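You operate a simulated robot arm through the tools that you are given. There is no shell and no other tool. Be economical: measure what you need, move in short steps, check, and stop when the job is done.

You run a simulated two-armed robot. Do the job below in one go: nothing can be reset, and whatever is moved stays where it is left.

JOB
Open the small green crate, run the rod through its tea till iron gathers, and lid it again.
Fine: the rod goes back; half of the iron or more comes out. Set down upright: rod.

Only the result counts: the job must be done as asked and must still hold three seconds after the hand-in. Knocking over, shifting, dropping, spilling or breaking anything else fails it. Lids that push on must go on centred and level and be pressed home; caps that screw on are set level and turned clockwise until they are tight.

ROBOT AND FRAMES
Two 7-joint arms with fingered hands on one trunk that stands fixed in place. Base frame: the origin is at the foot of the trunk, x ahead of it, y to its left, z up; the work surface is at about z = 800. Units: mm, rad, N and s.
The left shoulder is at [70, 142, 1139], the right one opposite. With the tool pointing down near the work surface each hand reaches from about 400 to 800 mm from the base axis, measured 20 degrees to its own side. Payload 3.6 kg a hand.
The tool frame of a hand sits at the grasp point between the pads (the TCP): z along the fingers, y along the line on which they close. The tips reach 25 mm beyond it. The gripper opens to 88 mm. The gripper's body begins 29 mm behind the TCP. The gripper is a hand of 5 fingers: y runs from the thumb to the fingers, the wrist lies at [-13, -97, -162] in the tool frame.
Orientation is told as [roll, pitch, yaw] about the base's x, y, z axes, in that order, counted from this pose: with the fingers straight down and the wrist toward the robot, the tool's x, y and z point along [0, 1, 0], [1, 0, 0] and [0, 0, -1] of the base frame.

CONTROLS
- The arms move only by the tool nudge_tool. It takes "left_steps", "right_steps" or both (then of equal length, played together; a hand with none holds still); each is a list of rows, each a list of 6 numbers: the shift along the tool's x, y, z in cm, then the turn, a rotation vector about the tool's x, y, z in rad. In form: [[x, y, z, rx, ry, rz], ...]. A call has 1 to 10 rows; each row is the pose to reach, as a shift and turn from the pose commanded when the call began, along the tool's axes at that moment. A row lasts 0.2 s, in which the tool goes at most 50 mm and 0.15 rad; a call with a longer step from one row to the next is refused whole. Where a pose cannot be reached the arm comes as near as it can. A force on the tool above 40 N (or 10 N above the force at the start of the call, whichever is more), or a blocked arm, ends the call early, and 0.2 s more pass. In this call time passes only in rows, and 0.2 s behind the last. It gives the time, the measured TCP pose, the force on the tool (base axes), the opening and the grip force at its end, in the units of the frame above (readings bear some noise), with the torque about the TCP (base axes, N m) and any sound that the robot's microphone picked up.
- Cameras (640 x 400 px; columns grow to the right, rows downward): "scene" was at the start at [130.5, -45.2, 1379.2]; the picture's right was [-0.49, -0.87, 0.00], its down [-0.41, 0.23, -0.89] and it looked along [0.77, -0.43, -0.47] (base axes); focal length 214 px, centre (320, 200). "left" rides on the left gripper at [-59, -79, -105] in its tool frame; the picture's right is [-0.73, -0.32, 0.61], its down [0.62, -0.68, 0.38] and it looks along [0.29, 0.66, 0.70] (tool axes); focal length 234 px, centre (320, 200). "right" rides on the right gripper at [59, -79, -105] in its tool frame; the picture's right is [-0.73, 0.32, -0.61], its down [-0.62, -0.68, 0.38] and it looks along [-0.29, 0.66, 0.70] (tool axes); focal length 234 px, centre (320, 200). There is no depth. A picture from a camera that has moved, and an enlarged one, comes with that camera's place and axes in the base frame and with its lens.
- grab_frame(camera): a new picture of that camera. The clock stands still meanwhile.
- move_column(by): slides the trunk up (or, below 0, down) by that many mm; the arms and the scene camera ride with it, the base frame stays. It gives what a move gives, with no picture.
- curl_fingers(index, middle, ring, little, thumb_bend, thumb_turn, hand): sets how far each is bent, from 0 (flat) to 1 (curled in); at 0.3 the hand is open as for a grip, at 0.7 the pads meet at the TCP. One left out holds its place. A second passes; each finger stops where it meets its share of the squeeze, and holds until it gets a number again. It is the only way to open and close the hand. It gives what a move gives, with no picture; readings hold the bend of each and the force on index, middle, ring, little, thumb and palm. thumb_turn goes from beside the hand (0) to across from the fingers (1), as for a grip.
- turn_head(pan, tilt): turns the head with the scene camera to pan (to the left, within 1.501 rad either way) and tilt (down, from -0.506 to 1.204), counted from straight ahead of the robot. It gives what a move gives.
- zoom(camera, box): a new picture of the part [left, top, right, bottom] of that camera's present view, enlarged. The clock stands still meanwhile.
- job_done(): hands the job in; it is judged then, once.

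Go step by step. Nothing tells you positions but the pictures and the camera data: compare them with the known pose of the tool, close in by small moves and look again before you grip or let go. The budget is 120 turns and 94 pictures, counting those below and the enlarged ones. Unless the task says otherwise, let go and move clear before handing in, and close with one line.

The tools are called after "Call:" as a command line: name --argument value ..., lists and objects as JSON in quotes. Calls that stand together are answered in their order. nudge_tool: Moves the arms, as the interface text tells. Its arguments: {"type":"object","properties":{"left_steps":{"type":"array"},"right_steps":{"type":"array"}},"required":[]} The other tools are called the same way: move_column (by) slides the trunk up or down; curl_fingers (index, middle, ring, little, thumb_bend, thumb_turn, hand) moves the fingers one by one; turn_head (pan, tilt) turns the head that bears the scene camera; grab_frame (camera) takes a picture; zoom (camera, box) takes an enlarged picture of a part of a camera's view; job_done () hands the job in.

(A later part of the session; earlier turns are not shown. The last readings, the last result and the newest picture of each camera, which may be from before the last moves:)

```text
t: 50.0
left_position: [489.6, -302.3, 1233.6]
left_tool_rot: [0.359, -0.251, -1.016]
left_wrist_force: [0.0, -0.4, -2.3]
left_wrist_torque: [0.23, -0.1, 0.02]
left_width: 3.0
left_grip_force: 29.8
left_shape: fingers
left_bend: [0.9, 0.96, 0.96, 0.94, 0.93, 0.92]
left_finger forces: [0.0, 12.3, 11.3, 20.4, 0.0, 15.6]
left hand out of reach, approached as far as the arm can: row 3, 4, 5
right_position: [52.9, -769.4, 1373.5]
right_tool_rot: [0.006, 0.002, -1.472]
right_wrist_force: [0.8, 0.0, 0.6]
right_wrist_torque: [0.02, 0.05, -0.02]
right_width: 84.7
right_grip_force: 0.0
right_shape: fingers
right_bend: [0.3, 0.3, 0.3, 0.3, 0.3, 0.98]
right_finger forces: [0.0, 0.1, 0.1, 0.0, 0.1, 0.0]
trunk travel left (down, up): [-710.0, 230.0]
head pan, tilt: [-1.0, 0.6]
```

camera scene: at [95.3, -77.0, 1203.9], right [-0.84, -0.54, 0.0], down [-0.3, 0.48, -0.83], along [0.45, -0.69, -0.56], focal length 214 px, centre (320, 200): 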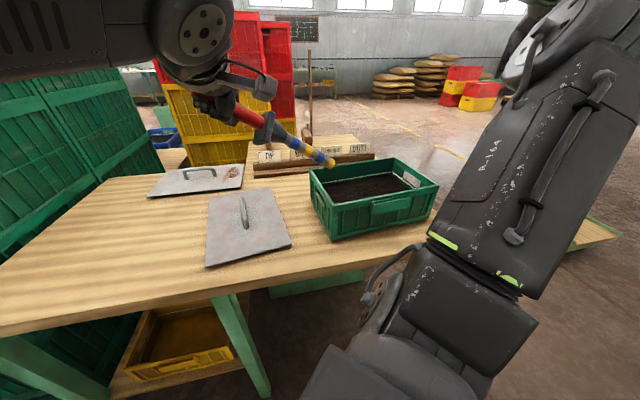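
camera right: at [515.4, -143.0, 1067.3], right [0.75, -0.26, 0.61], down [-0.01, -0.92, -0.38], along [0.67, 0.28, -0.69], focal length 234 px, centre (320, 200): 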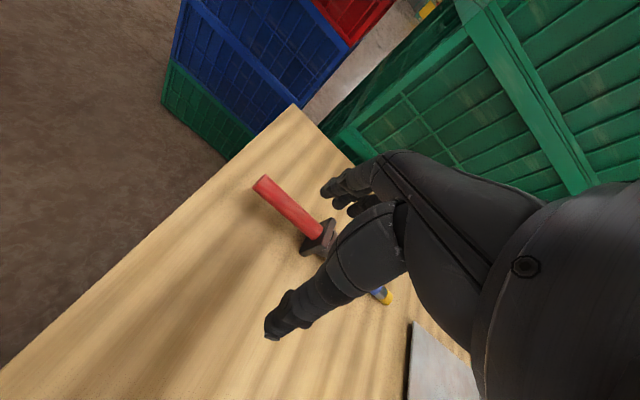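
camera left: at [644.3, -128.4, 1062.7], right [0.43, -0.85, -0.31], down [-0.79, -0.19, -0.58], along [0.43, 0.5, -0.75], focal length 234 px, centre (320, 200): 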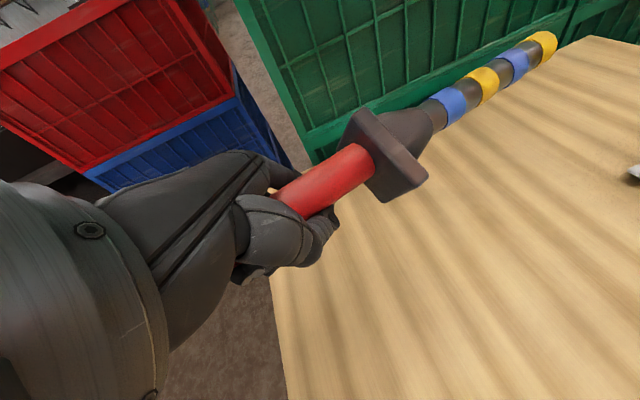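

The left hand can't cross far enough, so I'll relay: the left will lay the rod at a spot nearer the middle that the right can reach. First back to a neutral left pose.

Call:
nudge_tool --left_steps '[[1.4, -2.1, -0.2, 0.051, -0.025, -0.119], [2.7, -4.3, -0.3, 0.101, -0.05, -0.239], [4.1, -6.4, -0.5, 0.152, -0.075, -0.358], [5.5, -8.5, -0.6, 0.203, -0.1, -0.478], [6.8, -10.6, -0.8, 0.254, -0.124, -0.597], [8.2, -12.8, -0.9, 0.305, -0.149, -0.716], [9.5, -14.9, -1.1, 0.355, -0.174, -0.836], [10.9, -17, -1.2, 0.406, -0.199, -0.955]]'

Call:
move_column --by -200

Call:
grab_frame --camera "left"

```text
t: 51.8
left_position: [473.9, -97.1, 1236.3]
left_tool_rot: [-0.007, -0.001, 0.006]
left_wrist_force: [0.1, -0.3, -4.3]
left_wrist_torque: [0.44, 0.12, -0.02]
left_width: 2.9
left_grip_force: 31.6
left_shape: fingers
left_bend: [0.9, 0.96, 0.96, 0.94, 0.93, 0.92]
left_finger forces: [0.0, 15.7, 11.7, 17.1, 0.0, 18.1]
right_position: [49.9, -765.0, 1376.3]
right_tool_rot: [0.009, -0.003, -1.472]
right_wrist_force: [-0.8, 0.2, -0.2]
right_wrist_torque: [0.0, 0.04, -0.02]
right_width: 84.7
right_grip_force: 0.1
right_shape: fingers
right_bend: [0.3, 0.3, 0.3, 0.3, 0.3, 0.98]
right_finger forces: [0.0, 0.0, 0.1, 0.0, 0.0, 0.0]
trunk travel left (down, up): [-710.0, 230.0]
head pan, tilt: [-1.0, 0.6]
```

```text
t: 54.0
left_position: [474.9, -97.7, 1037.8]
left_tool_rot: [-0.006, -0.004, 0.004]
left_wrist_force: [0.7, 0.0, -4.5]
left_wrist_torque: [0.41, 0.17, -0.03]
left_width: 2.8
left_grip_force: 31.5
left_shape: fingers
left_bend: [0.9, 0.96, 0.96, 0.94, 0.93, 0.92]
left_finger forces: [0.0, 15.9, 11.7, 17.1, 0.0, 18.4]
right_position: [49.0, -765.4, 1175.8]
right_tool_rot: [0.01, 0.0, -1.471]
right_wrist_force: [-0.5, 0.2, 0.5]
right_wrist_torque: [0.01, 0.0, 0.03]
right_width: 84.8
right_grip_force: 0.0
right_shape: fingers
right_bend: [0.3, 0.3, 0.3, 0.3, 0.3, 0.98]
right_finger forces: [0.1, 0.1, 0.1, 0.0, 0.0, 0.0]
trunk travel left (down, up): [-510.0, 430.0]
head pan, tilt: [-1.0, 0.6]
```

```text
37 pictures are left
camera left: at [394.9, -156.7, 1141.6], right [-0.32, -0.73, -0.6], down [-0.68, 0.62, -0.39], along [0.66, 0.29, -0.7], focal length 234 px, centre (320, 200)
```

left: 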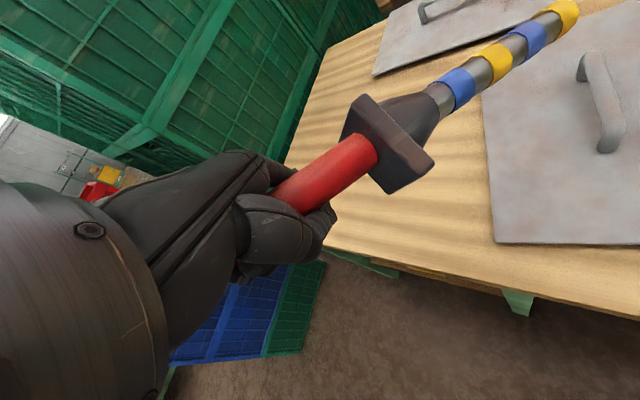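

I'll take the left hand to the relay spot near [588,-112], leaning again as at pick-up, and lower to the original pick height.

Call:
nudge_tool --left_steps '[[-0.2, 1.9, 1.6, -0.019, -0.058, -0.107], [-0.5, 3.8, 3.3, -0.039, -0.116, -0.214], [-0.7, 5.7, 5, -0.058, -0.173, -0.321], [-0.9, 7.5, 7, -0.078, -0.231, -0.428], [-1.2, 9.4, 9.5, -0.097, -0.289, -0.536], [-1.4, 11.3, 12, -0.117, -0.347, -0.643], [-1.4, 11.3, 15, -0.117, -0.347, -0.643], [-1.4, 11.3, 18, -0.117, -0.347, -0.643], [-1.4, 11.3, 19.3, -0.117, -0.347, -0.643]]'

Call:
turn_head --pan -0.4 --tilt 0.75

Call:
grab_frame --camera "left"

Call:
grab_frame --camera "scene"

```text
t: 56.0
left_position: [589.8, -114.4, 843.3]
left_tool_rot: [-0.366, 0.003, 0.655]
left_wrist_force: [0.7, -0.3, -4.0]
left_wrist_torque: [0.27, 0.38, -0.01]
left_width: 2.8
left_grip_force: 32.3
left_shape: fingers
left_bend: [0.9, 0.96, 0.96, 0.94, 0.93, 0.92]
left_finger forces: [0.0, 17.5, 11.8, 16.4, 0.1, 19.3]
right_position: [49.0, -766.7, 1174.8]
right_tool_rot: [0.009, 0.0, -1.47]
right_wrist_force: [-0.3, 0.6, -0.1]
right_wrist_torque: [-0.01, -0.03, -0.02]
right_width: 84.8
right_grip_force: 0.1
right_shape: fingers
right_bend: [0.3, 0.3, 0.3, 0.3, 0.3, 0.98]
right_finger forces: [0.0, 0.0, 0.1, 0.0, 0.0, 0.0]
trunk travel left (down, up): [-510.0, 430.0]
head pan, tilt: [-1.0, 0.6]
```

```text
t: 57.0
left_position: [589.5, -113.9, 843.9]
left_tool_rot: [-0.367, 0.001, 0.654]
left_wrist_force: [-0.2, -0.7, -4.3]
left_wrist_torque: [0.23, 0.39, 0.01]
left_width: 3.1
left_grip_force: 32.6
left_shape: fingers
left_bend: [0.9, 0.96, 0.96, 0.94, 0.93, 0.92]
left_finger forces: [0.0, 17.5, 11.8, 16.6, 0.0, 19.2]
right_position: [49.7, -766.8, 1175.5]
right_tool_rot: [0.009, 0.0, -1.472]
right_wrist_force: [0.5, -1.1, 0.4]
right_wrist_torque: [0.0, -0.01, -0.01]
right_width: 84.5
right_grip_force: 0.1
right_shape: fingers
right_bend: [0.3, 0.3, 0.3, 0.3, 0.3, 0.98]
right_finger forces: [0.0, 0.0, 0.0, 0.1, 0.0, 0.0]
trunk travel left (down, up): [-510.0, 430.0]
head pan, tilt: [-0.4, 0.75]
```

```text
36 pictures are left
camera left: at [536.0, -176.2, 963.6], right [0.29, -0.91, -0.31], down [-0.81, -0.06, -0.58], along [0.51, 0.42, -0.75], focal length 234 px, centre (320, 200)
```

left: 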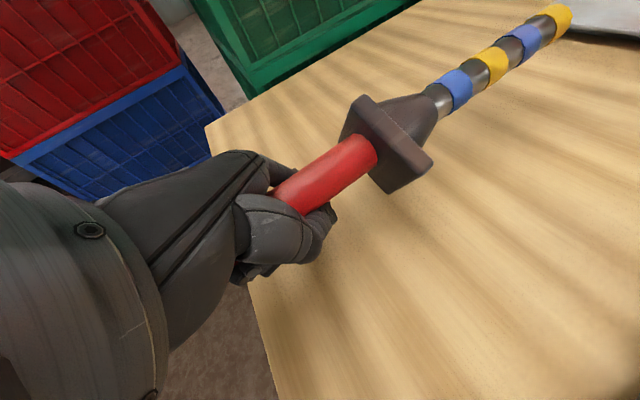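

```text
35 pictures are left
camera scene: at [127.8, -33.4, 1190.8], right [-0.39, -0.92, 0.0], down [-0.63, 0.27, -0.73], along [0.67, -0.29, -0.68], focal length 214 px, centre (320, 200)
```

scene: 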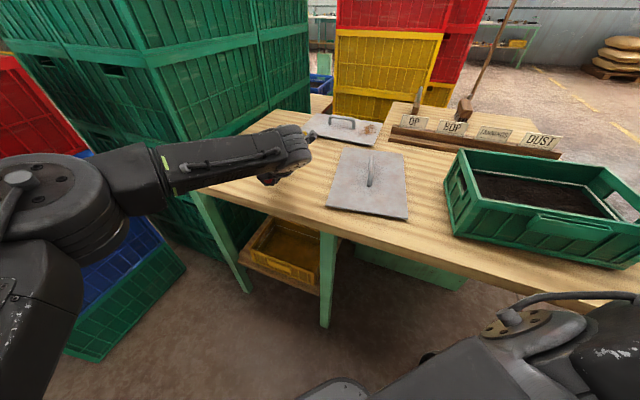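

Opening gradually so the rod is lowered onto the table the way it was drawn up.

Call:
curl_fingers --hand "left" --index 0.8 --middle 0.82 --ring 0.82 --little 0.82 --thumb_bend 0.78

Call:
curl_fingers --hand "left" --index 0.68 --middle 0.7 --ring 0.7 --little 0.7 --thumb_bend 0.66

Call:
grab_frame --camera "left"

```text
t: 58.0
left_position: [588.7, -113.1, 844.2]
left_tool_rot: [-0.366, 0.0, 0.652]
left_wrist_force: [0.4, 0.1, -3.0]
left_wrist_torque: [0.05, 0.04, 0.05]
left_width: 0.0
left_grip_force: 7.3
left_shape: fingers
left_bend: [0.8, 0.82, 0.82, 0.82, 0.79, 0.93]
left_finger forces: [7.5, 0.1, 0.0, 0.1, 6.2, 1.7]
right_position: [49.0, -766.7, 1175.3]
right_tool_rot: [0.009, 0.0, -1.471]
right_wrist_force: [-0.1, 0.4, 0.1]
right_wrist_torque: [0.02, -0.01, -0.02]
right_width: 84.5
right_grip_force: 0.1
right_shape: fingers
right_bend: [0.3, 0.3, 0.3, 0.3, 0.3, 0.98]
right_finger forces: [0.0, 0.0, 0.1, 0.0, 0.0, 0.1]
trunk travel left (down, up): [-510.0, 430.0]
head pan, tilt: [-0.4, 0.75]
```

```text
t: 59.0
left_position: [589.9, -114.2, 844.0]
left_tool_rot: [-0.367, 0.002, 0.653]
left_wrist_force: [-0.3, 0.4, -1.8]
left_wrist_torque: [0.02, 0.01, 0.02]
left_width: 8.2
left_grip_force: 1.6
left_shape: fingers
left_bend: [0.67, 0.7, 0.7, 0.7, 0.65, 0.97]
left_finger forces: [2.0, 0.0, 0.0, 0.0, 1.8, 0.0]
right_position: [49.2, -767.4, 1175.5]
right_tool_rot: [0.01, 0.0, -1.471]
right_wrist_force: [-0.7, -0.1, -1.0]
right_wrist_torque: [0.0, 0.03, 0.04]
right_width: 84.5
right_grip_force: 0.0
right_shape: fingers
right_bend: [0.3, 0.3, 0.3, 0.3, 0.3, 0.98]
right_finger forces: [0.0, 0.1, 0.0, 0.0, 0.0, 0.0]
trunk travel left (down, up): [-510.0, 430.0]
head pan, tilt: [-0.4, 0.75]
```

```text
34 pictures are left
camera left: at [535.7, -176.0, 963.8], right [0.29, -0.91, -0.31], down [-0.81, -0.06, -0.58], along [0.51, 0.42, -0.75], focal length 234 px, centre (320, 200)
```

left: 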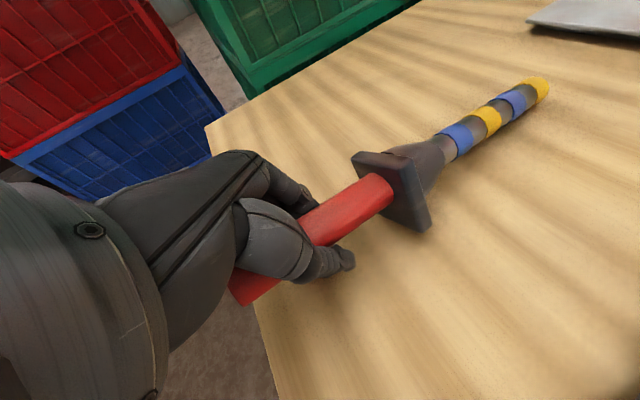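

Rod is down gently. Opening fully and retreating upward with the left hand.

Call:
curl_fingers --hand "left" --index 0.3 --middle 0.3 --ring 0.3 --little 0.3 --thumb_bend 0.3

Call:
nudge_tool --left_steps '[[-1.0, 0, -2.8, 0, 0, 0], [-2.4, 0, -6.5, 0, 0, 0], [-3.8, 0, -10.2, 0, 0, 0]]'

Call:
grab_frame --camera "left"

```text
t: 60.0
left_position: [588.8, -114.6, 845.6]
left_tool_rot: [-0.366, 0.002, 0.651]
left_wrist_force: [-0.4, -0.2, -0.7]
left_wrist_torque: [0.01, -0.02, 0.0]
left_width: 84.6
left_grip_force: 0.0
left_shape: fingers
left_bend: [0.3, 0.3, 0.3, 0.3, 0.3, 0.97]
left_finger forces: [0.0, 0.0, 0.0, 0.0, 0.0, 0.0]
right_position: [48.6, -767.7, 1175.1]
right_tool_rot: [0.009, -0.002, -1.472]
right_wrist_force: [-0.2, 0.0, -0.1]
right_wrist_torque: [-0.02, -0.04, 0.01]
right_width: 84.7
right_grip_force: 0.0
right_shape: fingers
right_bend: [0.3, 0.3, 0.3, 0.3, 0.3, 0.98]
right_finger forces: [0.0, 0.1, 0.0, 0.0, 0.1, 0.0]
trunk travel left (down, up): [-510.0, 430.0]
head pan, tilt: [-0.4, 0.75]
```

```text
t: 60.8
left_position: [586.8, -109.7, 955.2]
left_tool_rot: [-0.367, 0.0, 0.652]
left_wrist_force: [0.2, -0.2, 0.2]
left_wrist_torque: [0.0, -0.02, 0.02]
left_width: 84.6
left_grip_force: 0.1
left_shape: fingers
left_bend: [0.3, 0.3, 0.3, 0.3, 0.3, 0.97]
left_finger forces: [0.0, 0.0, 0.0, 0.0, 0.0, 0.0]
right_position: [47.5, -766.3, 1175.2]
right_tool_rot: [0.01, 0.0, -1.47]
right_wrist_force: [-0.6, -0.2, -0.6]
right_wrist_torque: [0.0, -0.03, 0.0]
right_width: 84.5
right_grip_force: 0.1
right_shape: fingers
right_bend: [0.3, 0.3, 0.3, 0.3, 0.3, 0.98]
right_finger forces: [0.0, 0.0, 0.0, 0.0, 0.0, 0.0]
trunk travel left (down, up): [-510.0, 430.0]
head pan, tilt: [-0.4, 0.75]
```

```text
33 pictures are left
camera left: at [533.6, -172.6, 1072.6], right [0.29, -0.91, -0.31], down [-0.81, -0.06, -0.58], along [0.51, 0.42, -0.75], focal length 234 px, centre (320, 200)
```

left: 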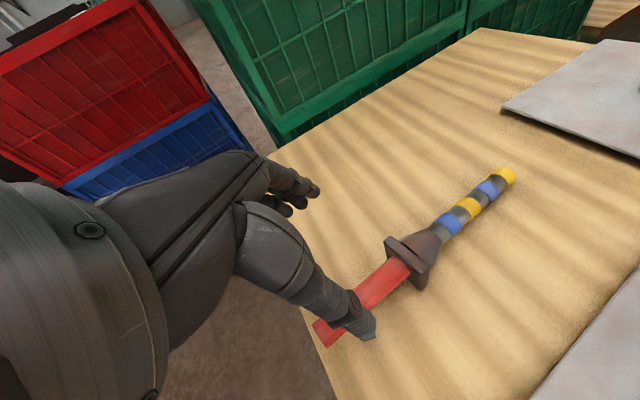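

The rod lies at handle ≈[586,-122], azimuth ≈ -0.63. Moving the left away and bringing the right hand over.

Call:
nudge_tool --left_steps '[[3.1, 0.5, -3.2, 0.015, 0.044, 0.08], [6.3, 0.9, -6.3, 0.03, 0.088, 0.16], [9.4, 1.4, -9.4, 0.045, 0.132, 0.24], [12.5, 1.9, -12.5, 0.06, 0.176, 0.32], [15.7, 2.3, -15.7, 0.074, 0.22, 0.4], [18.8, 2.8, -18.8, 0.09, 0.265, 0.48], [22, 3.2, -22, 0.104, 0.31, 0.56], [25, 3.7, -25, 0.119, 0.353, 0.645]]' --right_steps '[[2.8, -2.9, 0, 0, 0, -0.12], [5.6, -5.7, 0, 0, 0, -0.24], [8.4, -8.6, 0, 0, 0, -0.36], [11.2, -11.5, 0, 0, 0, -0.48], [14, -14.3, 0, 0, 0, -0.6], [16.8, -17.2, 0, 0, 0, -0.72], [19.6, -20, 0, 0, 0, -0.84], [22.4, -22.9, 0, 0, 0, -0.96]]'

```text
t: 62.6
left_position: [419.0, 170.0, 1098.2]
left_tool_rot: [-0.002, -0.002, -0.002]
left_wrist_force: [-0.6, -0.6, 0.4]
left_wrist_torque: [0.0, -0.03, 0.02]
left_width: 84.2
left_grip_force: 0.0
left_shape: fingers
left_bend: [0.3, 0.3, 0.3, 0.3, 0.3, 0.97]
left_finger forces: [0.0, 0.0, 0.1, 0.0, 0.0, 0.1]
right_position: [248.7, -515.1, 1176.5]
right_tool_rot: [0.005, -0.012, -0.51]
right_wrist_force: [-0.8, 0.3, 0.4]
right_wrist_torque: [-0.01, 0.03, 0.0]
right_width: 84.6
right_grip_force: 0.0
right_shape: fingers
right_bend: [0.3, 0.3, 0.3, 0.3, 0.3, 0.98]
right_finger forces: [0.0, 0.0, 0.0, 0.0, 0.0, 0.0]
right hand out of reach, approached as far as the arm can: row 2, 3, 4, 5, 6, 7
trunk travel left (down, up): [-510.0, 430.0]
head pan, tilt: [-0.4, 0.75]
```

Call:
nudge_tool --right_steps '[[3.7, 0.6, 1.5, 0, 0, -0.1], [7.4, 1.2, 3, 0, 0, -0.2], [11.1, 1.7, 4.5, 0, 0, -0.3], [14.8, 2.3, 6.5, 0, 0, -0.4], [18.5, 2.9, 8.5, 0, 0, -0.5], [22.2, 3.5, 10.5, 0, 0, -0.6], [25.9, 4, 12.5, 0, 0, -0.7], [29.6, 4.6, 14.5, 0, 0, -0.8], [33.3, 5.2, 16, 0, 0, -0.9], [37, 5.8, 17.6, 0, 0, -1.01]]'

Call:
nudge_tool --right_steps '[[0.6, 2.8, 1, 0, 0, -0.07], [1.2, 5.6, 2, 0, 0, -0.14], [1.8, 8.4, 3, 0, 0, -0.21], [2.4, 11.2, 4, 0, 0, -0.28], [3.0, 14.1, 5, 0, 0, -0.35]]'

```text
t: 64.8
left_position: [422.6, 169.8, 1096.8]
left_tool_rot: [-0.002, 0.001, 0.0]
left_wrist_force: [0.7, 0.4, 0.4]
left_wrist_torque: [-0.03, 0.03, -0.04]
left_width: 84.5
left_grip_force: 0.0
left_shape: fingers
left_bend: [0.3, 0.3, 0.3, 0.3, 0.3, 0.97]
left_finger forces: [0.1, 0.0, 0.1, 0.0, 0.1, 0.0]
right_position: [484.0, -220.5, 1002.2]
right_tool_rot: [-0.003, -0.007, 0.499]
right_wrist_force: [0.2, 0.2, -1.2]
right_wrist_torque: [0.01, 0.02, 0.0]
right_width: 84.7
right_grip_force: 0.1
right_shape: fingers
right_bend: [0.3, 0.3, 0.3, 0.3, 0.3, 0.98]
right_finger forces: [0.0, 0.1, 0.0, 0.1, 0.0, 0.0]
trunk travel left (down, up): [-510.0, 430.0]
head pan, tilt: [-0.4, 0.75]
```

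```text
t: 66.0
left_position: [421.9, 168.7, 1097.2]
left_tool_rot: [0.001, 0.0, -0.002]
left_wrist_force: [0.9, -0.2, 0.0]
left_wrist_torque: [-0.02, 0.01, 0.02]
left_width: 84.6
left_grip_force: 0.0
left_shape: fingers
left_bend: [0.3, 0.3, 0.3, 0.3, 0.3, 0.97]
left_finger forces: [0.0, 0.0, 0.1, 0.0, 0.0, 0.0]
right_position: [592.1, -127.9, 952.8]
right_tool_rot: [-0.006, -0.005, 0.85]
right_wrist_force: [0.9, -0.3, 0.7]
right_wrist_torque: [0.01, 0.02, -0.01]
right_width: 84.5
right_grip_force: 0.1
right_shape: fingers
right_bend: [0.3, 0.3, 0.3, 0.3, 0.3, 0.98]
right_finger forces: [0.1, 0.0, 0.0, 0.0, 0.1, 0.1]
trunk travel left (down, up): [-510.0, 430.0]
head pan, tilt: [-0.4, 0.75]
```

Reachable. Descending toward the handle and checking.

Call:
nudge_tool --right_steps '[[0.3, 0, 3, 0, 0, -0.04], [0.6, 0.05, 6, 0, 0, -0.08], [0.8, 0.05, 9, 0, 0, -0.08]]'

Call:
grab_frame --camera "right"

```text
t: 66.8
left_position: [422.0, 167.6, 1098.0]
left_tool_rot: [0.0, -0.001, 0.001]
left_wrist_force: [0.3, -0.1, -0.1]
left_wrist_torque: [-0.01, 0.01, -0.01]
left_width: 84.3
left_grip_force: 0.1
left_shape: fingers
left_bend: [0.3, 0.3, 0.3, 0.3, 0.3, 0.97]
left_finger forces: [0.0, 0.1, 0.0, 0.1, 0.1, 0.0]
right_position: [587.3, -122.8, 862.9]
right_tool_rot: [-0.004, -0.006, 0.928]
right_wrist_force: [-0.9, 0.5, 0.1]
right_wrist_torque: [0.0, 0.04, 0.02]
right_width: 84.7
right_grip_force: 0.1
right_shape: fingers
right_bend: [0.3, 0.3, 0.3, 0.3, 0.3, 0.98]
right_finger forces: [0.0, 0.1, 0.1, 0.1, 0.0, 0.0]
trunk travel left (down, up): [-510.0, 430.0]
head pan, tilt: [-0.4, 0.75]
```

```text
32 pictures are left
camera right: at [492.0, -151.8, 965.1], right [0.77, -0.18, 0.61], down [0.09, -0.92, -0.38], along [0.63, 0.35, -0.69], focal length 234 px, centre (320, 200)
```

right: 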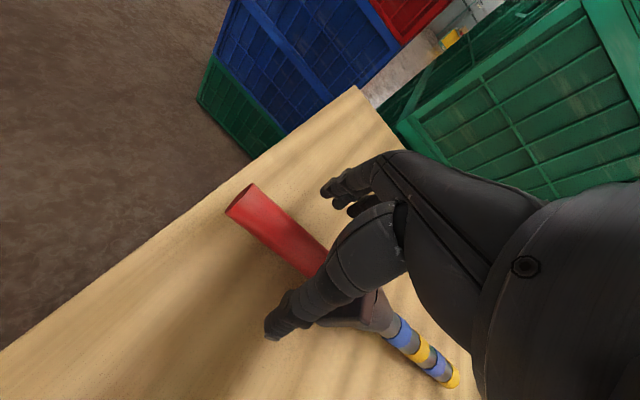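

Well aligned. Descending the last 3 cm and closing in stages.

Call:
nudge_tool --right_steps '[[0.2, 0, 1.5, 0, 0, 0], [0.4, 0, 2.9, 0, 0, 0]]'

Call:
curl_fingers --hand "right" --index 0.7 --middle 0.7 --ring 0.7 --little 0.7 --thumb_bend 0.7

Call:
curl_fingers --hand "right" --index 0.85 --middle 0.85 --ring 0.85 --little 0.85 --thumb_bend 0.85

Call:
grab_frame --camera "right"

```text
t: 67.4
left_position: [421.7, 168.0, 1097.0]
left_tool_rot: [0.003, 0.001, 0.0]
left_wrist_force: [0.1, -0.9, 0.4]
left_wrist_torque: [-0.01, 0.01, -0.01]
left_width: 84.7
left_grip_force: 0.1
left_shape: fingers
left_bend: [0.3, 0.3, 0.3, 0.3, 0.3, 0.97]
left_finger forces: [0.0, 0.0, 0.1, 0.0, 0.0, 0.0]
right_position: [585.4, -119.6, 835.1]
right_tool_rot: [-0.008, -0.004, 0.928]
right_wrist_force: [0.0, -0.6, 0.8]
right_wrist_torque: [-0.03, 0.0, 0.01]
right_width: 84.4
right_grip_force: 0.1
right_shape: fingers
right_bend: [0.3, 0.3, 0.3, 0.3, 0.3, 0.98]
right_finger forces: [0.1, 0.0, 0.0, 0.0, 0.1, 0.0]
trunk travel left (down, up): [-510.0, 430.0]
head pan, tilt: [-0.4, 0.75]
```

```text
t: 68.4
left_position: [422.3, 169.0, 1097.4]
left_tool_rot: [0.001, 0.0, 0.0]
left_wrist_force: [0.3, 0.0, -0.5]
left_wrist_torque: [0.02, -0.02, 0.03]
left_width: 84.6
left_grip_force: 0.1
left_shape: fingers
left_bend: [0.3, 0.3, 0.3, 0.3, 0.3, 0.97]
left_finger forces: [0.0, 0.0, 0.0, 0.1, 0.0, 0.0]
right_position: [585.1, -121.5, 835.3]
right_tool_rot: [-0.007, -0.005, 0.928]
right_wrist_force: [1.2, -0.1, 0.4]
right_wrist_torque: [0.05, 0.04, 0.14]
right_width: 4.5
right_grip_force: 4.0
right_shape: fingers
right_bend: [0.69, 0.7, 0.7, 0.66, 0.66, 0.97]
right_finger forces: [1.0, 0.0, 0.0, 3.6, 4.1, 0.0]
trunk travel left (down, up): [-510.0, 430.0]
head pan, tilt: [-0.4, 0.75]
```

```text
t: 69.4
left_position: [421.6, 167.8, 1097.6]
left_tool_rot: [0.001, 0.0, 0.0]
left_wrist_force: [0.0, -0.5, 0.0]
left_wrist_torque: [0.02, -0.04, -0.01]
left_width: 84.4
left_grip_force: 0.1
left_shape: fingers
left_bend: [0.3, 0.3, 0.3, 0.3, 0.3, 0.97]
left_finger forces: [0.0, 0.1, 0.1, 0.0, 0.0, 0.1]
right_position: [585.2, -120.9, 834.6]
right_tool_rot: [-0.008, -0.004, 0.928]
right_wrist_force: [0.0, -0.5, -3.5]
right_wrist_torque: [0.13, 0.01, 0.08]
right_width: 0.0
right_grip_force: 4.2
right_shape: fingers
right_bend: [0.84, 0.85, 0.85, 0.84, 0.75, 0.97]
right_finger forces: [0.0, 0.0, 0.0, 5.7, 2.5, 0.1]
trunk travel left (down, up): [-510.0, 430.0]
head pan, tilt: [-0.4, 0.75]
```

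```text
31 pictures are left
camera right: at [490.0, -150.3, 937.0], right [0.77, -0.18, 0.61], down [0.09, -0.92, -0.38], along [0.63, 0.35, -0.69], focal length 234 px, centre (320, 200)
```

right: 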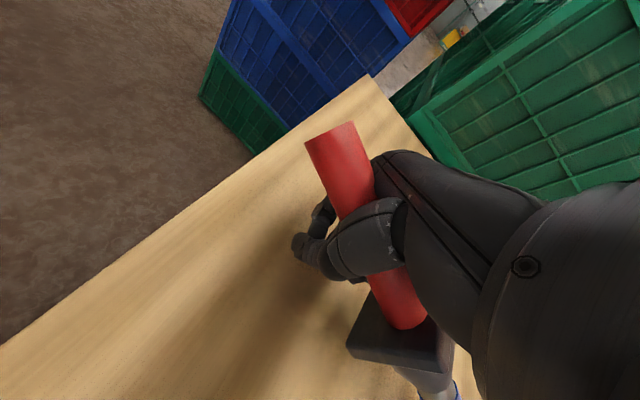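

The rod is drawn into the palm (turned as the lid was). Tightening fully and lifting.

Call:
curl_fingers --hand "right" --index 1.0 --middle 1.0 --ring 1.0 --little 1.0 --thumb_bend 1.0

Call:
nudge_tool --right_steps '[[0, 0, -2, 0, 0, 0], [0, 0, -5, 0, 0, 0], [0, -3, -9, 0, 0, 0.1], [0, -7, -13, 0, 0, 0.2], [0, -11, -17, 0, 0, 0.3]]'

Call:
grab_frame --camera "right"

Call:
grab_frame --camera "scene"

```text
t: 70.4
left_position: [422.6, 167.7, 1096.8]
left_tool_rot: [0.001, -0.001, 0.0]
left_wrist_force: [0.7, -0.5, -0.3]
left_wrist_torque: [0.02, 0.0, 0.0]
left_width: 84.6
left_grip_force: 0.1
left_shape: fingers
left_bend: [0.3, 0.3, 0.3, 0.3, 0.3, 0.97]
left_finger forces: [0.0, 0.0, 0.0, 0.1, 0.1, 0.0]
right_position: [586.1, -121.7, 834.9]
right_tool_rot: [-0.005, -0.005, 0.931]
right_wrist_force: [-0.3, 0.4, -4.5]
right_wrist_torque: [0.39, 0.24, -0.05]
right_width: 16.1
right_grip_force: 45.2
right_shape: fingers
right_bend: [1.0, 0.97, 0.95, 0.95, 0.93, 0.96]
right_finger forces: [2.9, 7.8, 9.0, 16.1, 21.9, 31.9]
trunk travel left (down, up): [-510.0, 430.0]
head pan, tilt: [-0.4, 0.75]
```

```text
refused: row 4 steps farther than a row can; nothing moved
```

```text
30 pictures are left
camera right: at [490.1, -150.4, 936.9], right [0.77, -0.18, 0.61], down [0.09, -0.92, -0.38], along [0.63, 0.35, -0.69], focal length 234 px, centre (320, 200)
```

right: 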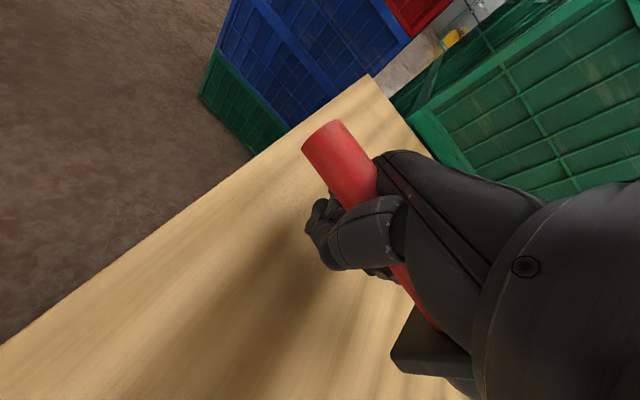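

```text
29 pictures are left
camera scene: at [127.8, -33.2, 1190.7], right [-0.39, -0.92, 0.0], down [-0.63, 0.27, -0.73], along [0.67, -0.28, -0.68], focal length 214 px, centre (320, 200)
```

scene: 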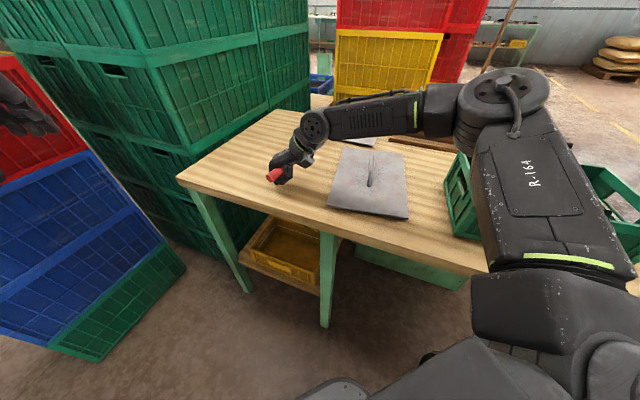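

Rod is firmly held by the right (45 N). Lifting and swinging it toward the crate.

Call:
nudge_tool --right_steps '[[0, 0, -3, 0, 0, 0], [0, -1, -7, 0, 0, 0.08], [-0.3, -4, -10, 0, 0, 0.17], [-0.6, -7.5, -13, 0, 0, 0.26], [-1, -11, -16, 0, 0, 0.36], [-1.4, -14.5, -19, 0, 0, 0.46], [-1.8, -18, -22, 0, 0, 0.56], [-2.2, -22, -24.5, 0, 0, 0.66], [-2.6, -26, -27, 0, 0, 0.78], [-3, -30, -29.5, 0, 0, 0.9]]'

Call:
turn_head --pan -0.9 --tilt 0.6

Call:
grab_frame --camera "scene"

```text
t: 72.6
left_position: [421.5, 167.8, 1098.3]
left_tool_rot: [-0.002, -0.002, -0.002]
left_wrist_force: [1.1, -0.2, 0.5]
left_wrist_torque: [-0.02, 0.01, 0.03]
left_width: 84.7
left_grip_force: 0.2
left_shape: fingers
left_bend: [0.3, 0.3, 0.3, 0.3, 0.3, 0.97]
left_finger forces: [0.0, 0.1, 0.0, 0.1, 0.0, 0.0]
right_position: [421.9, -377.4, 1129.3]
right_tool_rot: [0.002, -0.008, 0.026]
right_wrist_force: [0.4, -1.0, -3.7]
right_wrist_torque: [0.38, -0.19, -0.01]
right_width: 16.3
right_grip_force: 40.9
right_shape: fingers
right_bend: [1.0, 0.98, 0.95, 0.95, 0.93, 0.95]
right_finger forces: [2.8, 7.6, 7.9, 14.7, 20.3, 29.7]
trunk travel left (down, up): [-510.0, 430.0]
head pan, tilt: [-0.4, 0.75]
```

```text
t: 73.5
left_position: [421.9, 167.9, 1097.9]
left_tool_rot: [0.001, -0.001, -0.001]
left_wrist_force: [0.3, 0.2, -0.3]
left_wrist_torque: [0.04, -0.01, 0.03]
left_width: 84.7
left_grip_force: 0.1
left_shape: fingers
left_bend: [0.3, 0.3, 0.3, 0.3, 0.3, 0.97]
left_finger forces: [0.0, 0.0, 0.0, 0.1, 0.0, 0.0]
right_position: [425.4, -376.9, 1127.4]
right_tool_rot: [-0.001, -0.007, 0.029]
right_wrist_force: [-0.2, -1.3, -4.0]
right_wrist_torque: [0.42, -0.17, 0.0]
right_width: 16.1
right_grip_force: 41.5
right_shape: fingers
right_bend: [1.0, 0.98, 0.95, 0.95, 0.93, 0.95]
right_finger forces: [2.7, 7.6, 7.9, 14.7, 20.3, 29.6]
trunk travel left (down, up): [-510.0, 430.0]
head pan, tilt: [-0.901, 0.6]
```

```text
28 pictures are left
camera scene: at [106.0, -70.5, 1203.6], right [-0.78, -0.62, 0.0], down [-0.35, 0.44, -0.82], along [0.51, -0.65, -0.57], focal length 214 px, centre (320, 200)
```

scene: 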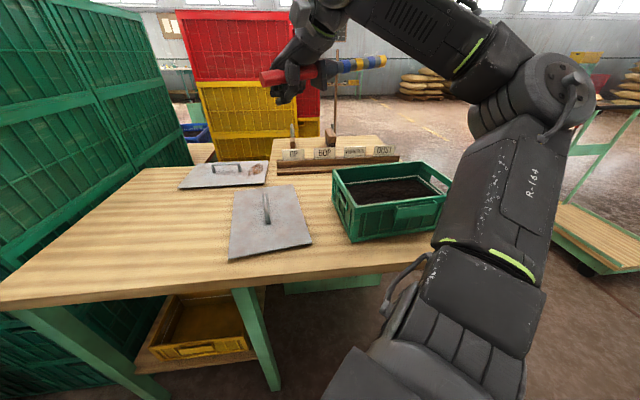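

The rod points slightly up from the hand; rolling it ~0.85 rad and turning to follow the crate's long side puts the tip over the tea at ~46°.

Call:
nudge_tool --right_steps '[[-1.5, -0.8, 0.5, -0.063, 0.105, 0.049], [-3, -1.7, 1, -0.126, 0.209, 0.098], [-4.5, -2.5, 1.5, -0.189, 0.314, 0.147], [-5.9, -3.3, 2, -0.251, 0.418, 0.196], [-7.4, -4.1, 2.5, -0.314, 0.523, 0.245], [-8.9, -5, 3, -0.377, 0.627, 0.294], [-10.4, -5.8, 3.7, -0.44, 0.732, 0.3425]]'

Call:
grab_frame --camera "scene"

```text
t: 75.1
left_position: [420.9, 166.4, 1098.8]
left_tool_rot: [0.0, 0.0, -0.002]
left_wrist_force: [-0.2, 0.2, -0.1]
left_wrist_torque: [-0.03, -0.01, -0.01]
left_width: 84.5
left_grip_force: 0.0
left_shape: fingers
left_bend: [0.3, 0.3, 0.3, 0.3, 0.3, 0.97]
left_finger forces: [0.1, 0.1, 0.0, 0.0, 0.0, 0.0]
right_position: [368.4, -485.3, 1089.7]
right_tool_rot: [0.824, -0.274, -0.454]
right_wrist_force: [0.0, -0.7, -4.3]
right_wrist_torque: [0.33, -0.34, -0.05]
right_width: 16.4
right_grip_force: 40.1
right_shape: fingers
right_bend: [1.0, 0.98, 0.95, 0.95, 0.93, 0.95]
right_finger forces: [2.9, 7.4, 7.5, 13.1, 19.4, 30.3]
trunk travel left (down, up): [-510.0, 430.0]
head pan, tilt: [-0.901, 0.6]
```

```text
27 pictures are left
camera scene: at [105.2, -71.1, 1203.7], right [-0.78, -0.62, 0.0], down [-0.35, 0.44, -0.82], along [0.51, -0.65, -0.57], focal length 214 px, centre (320, 200)
```

scene: 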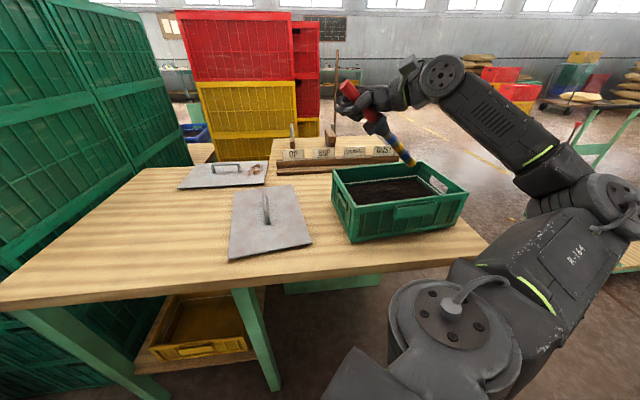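

The tip sits over the tea as predicted. Lowering the rod into the tea.

Call:
nudge_tool --right_steps '[[-2.83, -1.08, 2.62, 0, 0, 0], [-5.65, -2.16, 5.23, 0, 0, 0], [-7.42, -2.84, 6.87, 0, 0, 0], [-8.48, -3.25, 7.85, 0, 0, 0]]'

Call:
zoom --camera "scene" --box '[320, 80, 490, 250]'

```text
t: 76.1
left_position: [421.7, 166.9, 1097.5]
left_tool_rot: [0.0, 0.002, -0.001]
left_wrist_force: [0.1, -0.2, -0.1]
left_wrist_torque: [-0.01, 0.01, -0.03]
left_width: 85.0
left_grip_force: 0.0
left_shape: fingers
left_bend: [0.3, 0.3, 0.3, 0.3, 0.3, 0.97]
left_finger forces: [0.1, 0.0, 0.0, 0.0, 0.0, 0.1]
right_position: [371.9, -485.5, 969.6]
right_tool_rot: [0.822, -0.273, -0.453]
right_wrist_force: [0.3, 0.8, -3.9]
right_wrist_torque: [0.35, -0.29, 0.03]
right_width: 16.3
right_grip_force: 41.6
right_shape: fingers
right_bend: [1.0, 0.98, 0.95, 0.95, 0.93, 0.95]
right_finger forces: [3.0, 7.4, 7.6, 13.7, 19.7, 31.2]
trunk travel left (down, up): [-510.0, 430.0]
head pan, tilt: [-0.901, 0.6]
```

```text
2.35 times, centred on (405, 165) of scene
camera zoom: at [105.9, -70.8, 1203.6], right [-0.78, -0.62, 0.0], down [-0.35, 0.44, -0.82], along [0.51, -0.65, -0.57], focal length 505 px, centre (120, 282)
```

zoom: 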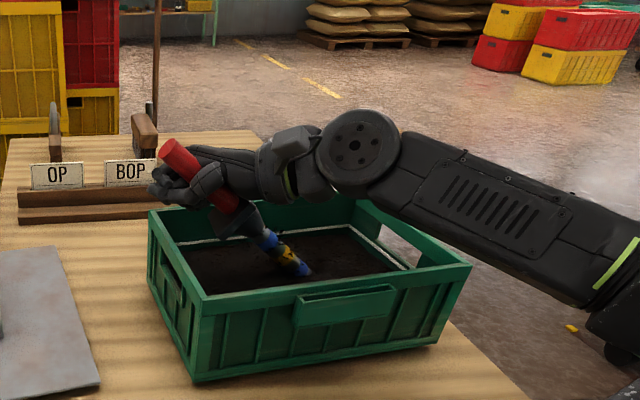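

The tip is in the tea. I'll sweep it around a loop inside the crate, slightly deeper.

Call:
nudge_tool --right_steps '[[-1.58, -0.59, -1.19, 0, 0, 0], [-3.72, 0.74, -2.49, 0, 0, 0], [-5.05, 2.38, -3.24, 0, 0, 0], [-4.18, 3.77, -1.73, 0, 0, 0], [-2.65, 4.34, 0.16, 0, 0, 0], [-0.94, 4.45, 2.05, 0, 0, 0], [0.82, 3.5, 3.56, 0, 0, 0], [2.5, 0.93, 4.3, 0, 0, 0], [2.95, -2.1, 3.54, 0, 0, 0], [2.43, -4.43, 2.02, 0, 0, 0]]'

Call:
zoom --camera "scene" --box '[340, 120, 460, 220]'

```text
t: 78.3
left_position: [420.5, 167.8, 1098.8]
left_tool_rot: [-0.003, -0.001, 0.001]
left_wrist_force: [-0.1, 0.1, -0.8]
left_wrist_torque: [-0.01, 0.02, 0.01]
left_width: 84.7
left_grip_force: 0.0
left_shape: fingers
left_bend: [0.3, 0.3, 0.3, 0.3, 0.3, 0.97]
left_finger forces: [0.1, 0.0, 0.1, 0.0, 0.0, 0.0]
right_position: [344.0, -441.1, 962.2]
right_tool_rot: [0.822, -0.276, -0.454]
right_wrist_force: [0.2, -0.7, -4.4]
right_wrist_torque: [0.34, -0.3, -0.03]
right_width: 16.5
right_grip_force: 41.2
right_shape: fingers
right_bend: [1.0, 0.98, 0.96, 0.95, 0.93, 0.95]
right_finger forces: [3.0, 7.2, 7.4, 13.6, 19.3, 31.4]
trunk travel left (down, up): [-510.0, 430.0]
head pan, tilt: [-0.901, 0.6]
```

```text
4.00 times, centred on (400, 170) of scene
camera zoom: at [105.0, -70.7, 1203.8], right [-0.78, -0.62, 0.0], down [-0.35, 0.44, -0.82], along [0.51, -0.65, -0.57], focal length 858 px, centre (0, 320)
```

zoom: 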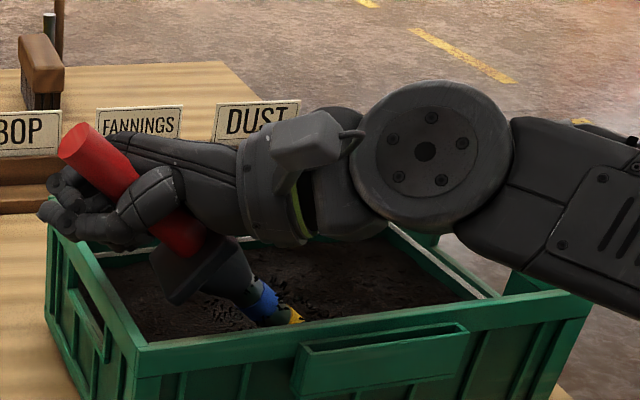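

No contact trouble. A second loop through the rest of the tea.

Call:
nudge_tool --right_steps '[[-1.84, -0.69, -2.27, 0, 0, 0], [-3.67, -1.37, -4.54, 0, 0, 0], [-5.35, 1.2, -5.28, 0, 0, 0], [-6.59, 4.48, -5.27, 0, 0, 0], [-7.65, 7.28, -5.26, 0, 0, 0], [-5.82, 7.96, -3.0, 0, 0, 0], [-3.98, 8.65, -0.72, 0, 0, 0], [-2.15, 9.34, 1.54, 0, 0, 0], [-0.29, 6.3, 2.29, 0, 0, 0], [0.95, 3.03, 2.28, 0, 0, 0]]'

Call:
nudge_tool --right_steps '[[-1.84, -0.69, -2.27, 0, 0, 0], [-3.67, -1.37, -4.54, 0, 0, 0], [-5.5, -2.06, -6.8, 0, 0, 0], [-3.67, -1.37, -4.54, 0, 0, 0], [-1.84, -0.69, -2.27, 0, 0, 0], [0, 0, 0, 0, 0, 0], [-1.84, -0.69, -2.27, 0, 0, 0], [-3.67, -1.37, -4.54, 0, 0, 0], [-5.5, -2.06, -6.8, 0, 0, 0], [-3.67, -1.37, -4.54, 0, 0, 0]]'

Call:
nudge_tool --right_steps '[[2.12, 0.81, -1.96, 0, 0, 0], [4.94, 1.89, -4.6, 0, 0, 0], [7.77, 2.98, -7.2, 0, 0, 0], [10.6, 4.06, -9.8, 0, 0, 0]]'

Call:
zoom --camera "scene" --box '[330, 60, 470, 200]'

```text
t: 80.5
left_position: [421.7, 167.8, 1098.8]
left_tool_rot: [-0.001, -0.001, -0.002]
left_wrist_force: [-0.4, 0.8, 0.0]
left_wrist_torque: [0.0, 0.02, -0.01]
left_width: 84.6
left_grip_force: 0.1
left_shape: fingers
left_bend: [0.3, 0.3, 0.3, 0.3, 0.3, 0.97]
left_finger forces: [0.1, 0.0, 0.1, 0.0, 0.0, 0.1]
right_position: [383.2, -429.8, 961.4]
right_tool_rot: [0.822, -0.276, -0.457]
right_wrist_force: [-1.6, -5.9, 5.7]
right_wrist_torque: [-0.25, 0.34, 0.31]
right_width: 16.7
right_grip_force: 43.7
right_shape: fingers
right_bend: [1.0, 0.98, 0.96, 0.96, 0.93, 0.95]
right_finger forces: [3.8, 6.9, 6.8, 11.7, 17.0, 40.8]
trunk travel left (down, up): [-510.0, 430.0]
head pan, tilt: [-0.901, 0.6]
```

```text
t: 82.7
left_position: [423.5, 168.8, 1096.2]
left_tool_rot: [-0.001, 0.003, 0.0]
left_wrist_force: [0.8, -0.2, -0.2]
left_wrist_torque: [-0.01, 0.05, 0.02]
left_width: 84.5
left_grip_force: 0.1
left_shape: fingers
left_bend: [0.3, 0.3, 0.3, 0.3, 0.3, 0.97]
left_finger forces: [0.0, 0.0, 0.0, 0.0, 0.0, 0.0]
right_position: [346.4, -476.6, 963.9]
right_tool_rot: [0.82, -0.274, -0.454]
right_wrist_force: [0.7, 0.1, -4.5]
right_wrist_torque: [0.38, -0.32, 0.04]
right_width: 16.8
right_grip_force: 39.9
right_shape: fingers
right_bend: [1.0, 0.98, 0.96, 0.95, 0.93, 0.95]
right_finger forces: [3.2, 7.0, 7.7, 13.6, 17.5, 30.8]
trunk travel left (down, up): [-510.0, 430.0]
head pan, tilt: [-0.901, 0.6]
```

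```text
t: 83.7
left_position: [422.1, 167.8, 1097.2]
left_tool_rot: [0.0, 0.001, 0.0]
left_wrist_force: [0.5, 0.4, -0.3]
left_wrist_torque: [-0.03, -0.02, -0.02]
left_width: 84.6
left_grip_force: 0.0
left_shape: fingers
left_bend: [0.3, 0.3, 0.3, 0.3, 0.3, 0.97]
left_finger forces: [0.0, 0.0, 0.0, 0.1, 0.0, 0.0]
right_position: [344.5, -476.9, 1112.4]
right_tool_rot: [0.82, -0.274, -0.453]
right_wrist_force: [-0.2, 0.9, -4.5]
right_wrist_torque: [0.33, -0.31, 0.03]
right_width: 16.7
right_grip_force: 38.7
right_shape: fingers
right_bend: [1.0, 0.98, 0.96, 0.95, 0.93, 0.95]
right_finger forces: [3.2, 6.8, 7.5, 13.2, 16.9, 30.4]
trunk travel left (down, up): [-510.0, 430.0]
head pan, tilt: [-0.901, 0.6]
```

```text
2.86 times, centred on (400, 130) of scene
camera zoom: at [106.2, -70.2, 1203.6], right [-0.78, -0.62, 0.0], down [-0.35, 0.44, -0.82], along [0.51, -0.65, -0.57], focal length 613 px, centre (91, 400)
```

zoom: 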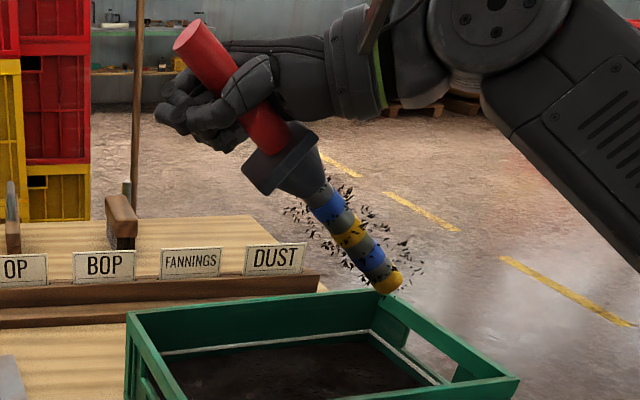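

Filings bristle along the rod – iron has gathered. One more pass to be sure, then compare.

Call:
nudge_tool --right_steps '[[-3.2, -1.22, 2.94, 0, 0, 0], [-6.4, -2.44, 5.88, 0, 0, 0], [-9, -3.45, 8.3, 0, 0, 0], [-10.6, -4.06, 9.8, 0, 0, 0], [-9.83, -2.44, 12.07, 0, 0, 0], [-9.1, -0.9, 14.3, 0, 0, 0], [-10.2, 1.9, 14.3, 0, 0, 0], [-12, 1.2, 12.05, 0, 0, 0], [-13.9, 0.5, 9.8, 0, 0, 0], [-15.7, -0.2, 7.5, 0, 0, 0]]'

Call:
nudge_tool --right_steps '[[1.84, 0.69, 2.27, 0, 0, 0], [3.67, 1.37, 4.54, 0, 0, 0], [4.7, -1.4, 4.54, 0, 0, 0], [5.8, -4.2, 4.54, 0, 0, 0], [4, -4.9, 2.27, 0, 0, 0], [2.2, -5.6, 0, 0, 0, 0], [4.3, -4.8, -2, 0, 0, 0], [7.1, -3.7, -4.6, 0, 0, 0], [9.9, -2.6, -7.2, 0, 0, 0], [12.8, -1.5, -9.8, 0, 0, 0]]'

Call:
zoom --camera "scene" --box '[310, 60, 480, 250]'

```text
t: 85.9
left_position: [421.3, 168.6, 1097.2]
left_tool_rot: [0.001, 0.0, 0.001]
left_wrist_force: [-1.3, -0.7, -0.8]
left_wrist_torque: [0.0, 0.03, -0.01]
left_width: 84.7
left_grip_force: 0.0
left_shape: fingers
left_bend: [0.3, 0.3, 0.3, 0.3, 0.3, 0.97]
left_finger forces: [0.0, 0.1, 0.0, 0.1, 0.0, 0.0]
right_position: [359.1, -539.8, 951.0]
right_tool_rot: [0.822, -0.275, -0.452]
right_wrist_force: [1.5, 2.1, 0.1]
right_wrist_torque: [-0.18, 0.13, 0.03]
right_width: 16.8
right_grip_force: 38.1
right_shape: fingers
right_bend: [1.0, 0.98, 0.96, 0.96, 0.93, 0.95]
right_finger forces: [4.6, 7.1, 6.8, 11.6, 14.0, 32.8]
trunk travel left (down, up): [-510.0, 430.0]
head pan, tilt: [-0.901, 0.6]
```

```text
t: 88.1
left_position: [421.1, 167.9, 1096.7]
left_tool_rot: [0.0, 0.0, 0.0]
left_wrist_force: [0.3, 0.1, 0.6]
left_wrist_torque: [0.04, 0.01, 0.02]
left_width: 84.5
left_grip_force: 0.1
left_shape: fingers
left_bend: [0.3, 0.3, 0.3, 0.3, 0.3, 0.97]
left_finger forces: [0.1, 0.1, 0.0, 0.1, 0.0, 0.1]
right_position: [318.5, -500.2, 1101.3]
right_tool_rot: [0.822, -0.273, -0.454]
right_wrist_force: [0.9, 0.4, -3.9]
right_wrist_torque: [0.33, -0.3, 0.0]
right_width: 17.0
right_grip_force: 37.7
right_shape: fingers
right_bend: [1.0, 0.98, 0.96, 0.95, 0.93, 0.95]
right_finger forces: [3.4, 6.6, 7.5, 12.9, 15.1, 29.3]
trunk travel left (down, up): [-510.0, 430.0]
head pan, tilt: [-0.901, 0.6]
```

```text
2.11 times, centred on (395, 155) of scene
camera zoom: at [106.2, -70.3, 1203.6], right [-0.78, -0.62, 0.0], down [-0.35, 0.44, -0.82], along [0.51, -0.65, -0.57], focal length 452 px, centre (162, 295)
```

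zoom: 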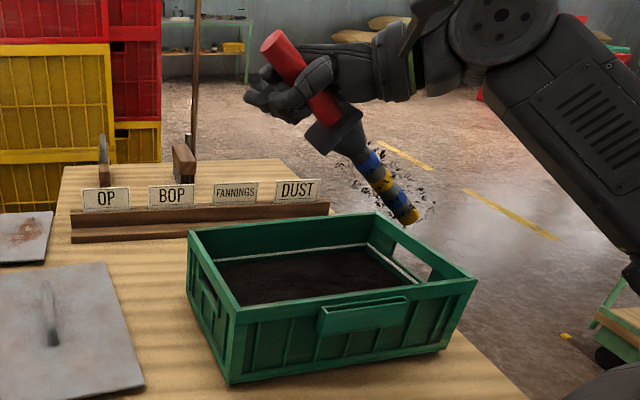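

Iron is on the rod and the crate is where it was. Now unrolling the rod and carrying it back to the relay spot.

Call:
nudge_tool --right_steps '[[1.7, 0.7, 1.0, 0.063, -0.105, -0.049], [3.3, 1.4, 2.5, 0.126, -0.209, -0.098], [5, 2.1, 4, 0.189, -0.314, -0.147], [6.7, 2.7, 5.6, 0.251, -0.418, -0.196], [8.4, 3.4, 7.3, 0.314, -0.523, -0.245], [10, 4.1, 9, 0.377, -0.627, -0.294], [11.7, 4.8, 10.6, 0.44, -0.732, -0.3425]]'

Call:
nudge_tool --right_steps '[[2.8, 1.6, 0, 0, 0, -0.1], [5.5, 3.3, 1, 0, 0, -0.2], [8.3, 4.9, 2, 0, 0, -0.31], [11.1, 6.5, 3.5, 0, 0, -0.41], [13.9, 8.2, 5, 0, 0, -0.51], [16.6, 9.8, 7, 0, 0, -0.61], [19.4, 11.4, 9, 0, 0, -0.71], [22.2, 13.1, 11.5, 0, 0, -0.82], [24.9, 14.7, 14, 0, 0, -0.92], [27.7, 16.35, 16.7, 0, 0, -1.02]]'

```text
t: 89.7
left_position: [421.8, 169.5, 1097.9]
left_tool_rot: [-0.002, 0.002, 0.0]
left_wrist_force: [0.5, 0.2, -0.3]
left_wrist_torque: [-0.02, -0.05, 0.0]
left_width: 84.7
left_grip_force: 0.1
left_shape: fingers
left_bend: [0.3, 0.3, 0.3, 0.3, 0.3, 0.97]
left_finger forces: [0.0, 0.0, 0.0, 0.0, 0.0, 0.0]
right_position: [426.4, -378.8, 1127.6]
right_tool_rot: [0.0, -0.007, 0.03]
right_wrist_force: [-0.8, 0.4, -4.5]
right_wrist_torque: [0.43, -0.21, 0.02]
right_width: 17.2
right_grip_force: 37.4
right_shape: fingers
right_bend: [1.0, 0.98, 0.96, 0.95, 0.93, 0.95]
right_finger forces: [3.0, 6.4, 7.5, 13.6, 16.5, 28.3]
trunk travel left (down, up): [-510.0, 430.0]
head pan, tilt: [-0.901, 0.6]
```

```text
t: 91.9
left_position: [424.0, 168.6, 1096.3]
left_tool_rot: [0.0, 0.002, 0.0]
left_wrist_force: [0.4, 0.1, -0.5]
left_wrist_torque: [0.0, 0.02, -0.02]
left_width: 84.5
left_grip_force: 0.0
left_shape: fingers
left_bend: [0.3, 0.3, 0.3, 0.3, 0.3, 0.97]
left_finger forces: [0.1, 0.0, 0.0, 0.0, 0.0, 0.0]
right_position: [585.5, -97.1, 960.6]
right_tool_rot: [-0.005, -0.005, 1.05]
right_wrist_force: [0.9, 0.3, -4.8]
right_wrist_torque: [0.41, 0.32, 0.01]
right_width: 17.3
right_grip_force: 37.9
right_shape: fingers
right_bend: [1.0, 0.98, 0.96, 0.95, 0.93, 0.95]
right_finger forces: [2.8, 6.5, 7.4, 13.3, 18.2, 28.0]
trunk travel left (down, up): [-510.0, 430.0]
head pan, tilt: [-0.901, 0.6]
```

Positioned over the relay spot. Lowering with a slight tip-down tilt.

Call:
nudge_tool --right_steps '[[0, 0, 3.5, -0.035, 0.094, 0], [0, 0, 7, -0.07, 0.187, 0], [0, 0, 10, -0.105, 0.281, 0], [0, 0, 11.4, -0.105, 0.281, 0]]'

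Call:
turn_head --pan -0.3 --tilt 0.65

Call:
zoom --camera "scene" --box '[210, 100, 430, 260]'

```text
t: 92.9
left_position: [421.8, 168.0, 1098.1]
left_tool_rot: [-0.001, -0.001, 0.0]
left_wrist_force: [-0.4, -0.3, 0.0]
left_wrist_torque: [-0.03, 0.01, 0.01]
left_width: 84.5
left_grip_force: 0.0
left_shape: fingers
left_bend: [0.3, 0.3, 0.3, 0.3, 0.3, 0.97]
left_finger forces: [0.0, 0.0, 0.0, 0.0, 0.1, 0.0]
right_position: [582.4, -98.6, 851.2]
right_tool_rot: [0.276, -0.109, 1.034]
right_wrist_force: [0.1, 0.7, -4.6]
right_wrist_torque: [0.42, 0.3, 0.0]
right_width: 17.4
right_grip_force: 38.1
right_shape: fingers
right_bend: [1.0, 0.98, 0.96, 0.95, 0.93, 0.95]
right_finger forces: [2.8, 6.5, 7.5, 13.1, 18.4, 28.2]
trunk travel left (down, up): [-510.0, 430.0]
head pan, tilt: [-0.901, 0.6]
```

```text
t: 93.9
left_position: [421.7, 167.4, 1096.7]
left_tool_rot: [0.0, 0.0, 0.001]
left_wrist_force: [0.3, 0.1, 0.1]
left_wrist_torque: [-0.01, 0.02, -0.01]
left_width: 84.3
left_grip_force: 0.1
left_shape: fingers
left_bend: [0.3, 0.3, 0.3, 0.3, 0.3, 0.97]
left_finger forces: [0.0, 0.0, 0.1, 0.0, 0.0, 0.0]
right_position: [582.4, -98.6, 851.3]
right_tool_rot: [0.276, -0.109, 1.035]
right_wrist_force: [0.0, 0.3, -4.0]
right_wrist_torque: [0.41, 0.31, 0.01]
right_width: 17.1
right_grip_force: 38.6
right_shape: fingers
right_bend: [1.0, 0.98, 0.96, 0.95, 0.93, 0.95]
right_finger forces: [2.9, 6.4, 7.4, 13.1, 18.3, 28.2]
trunk travel left (down, up): [-510.0, 430.0]
head pan, tilt: [-0.3, 0.649]
```

```text
2.50 times, centred on (320, 180) of scene
camera zoom: at [134.4, -26.7, 1199.3], right [-0.3, -0.95, 0.0], down [-0.58, 0.18, -0.8], along [0.76, -0.24, -0.61], focal length 536 px, centre (320, 250)
```

zoom: 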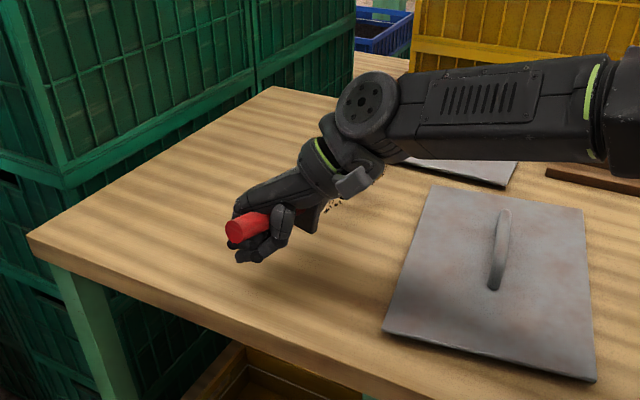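

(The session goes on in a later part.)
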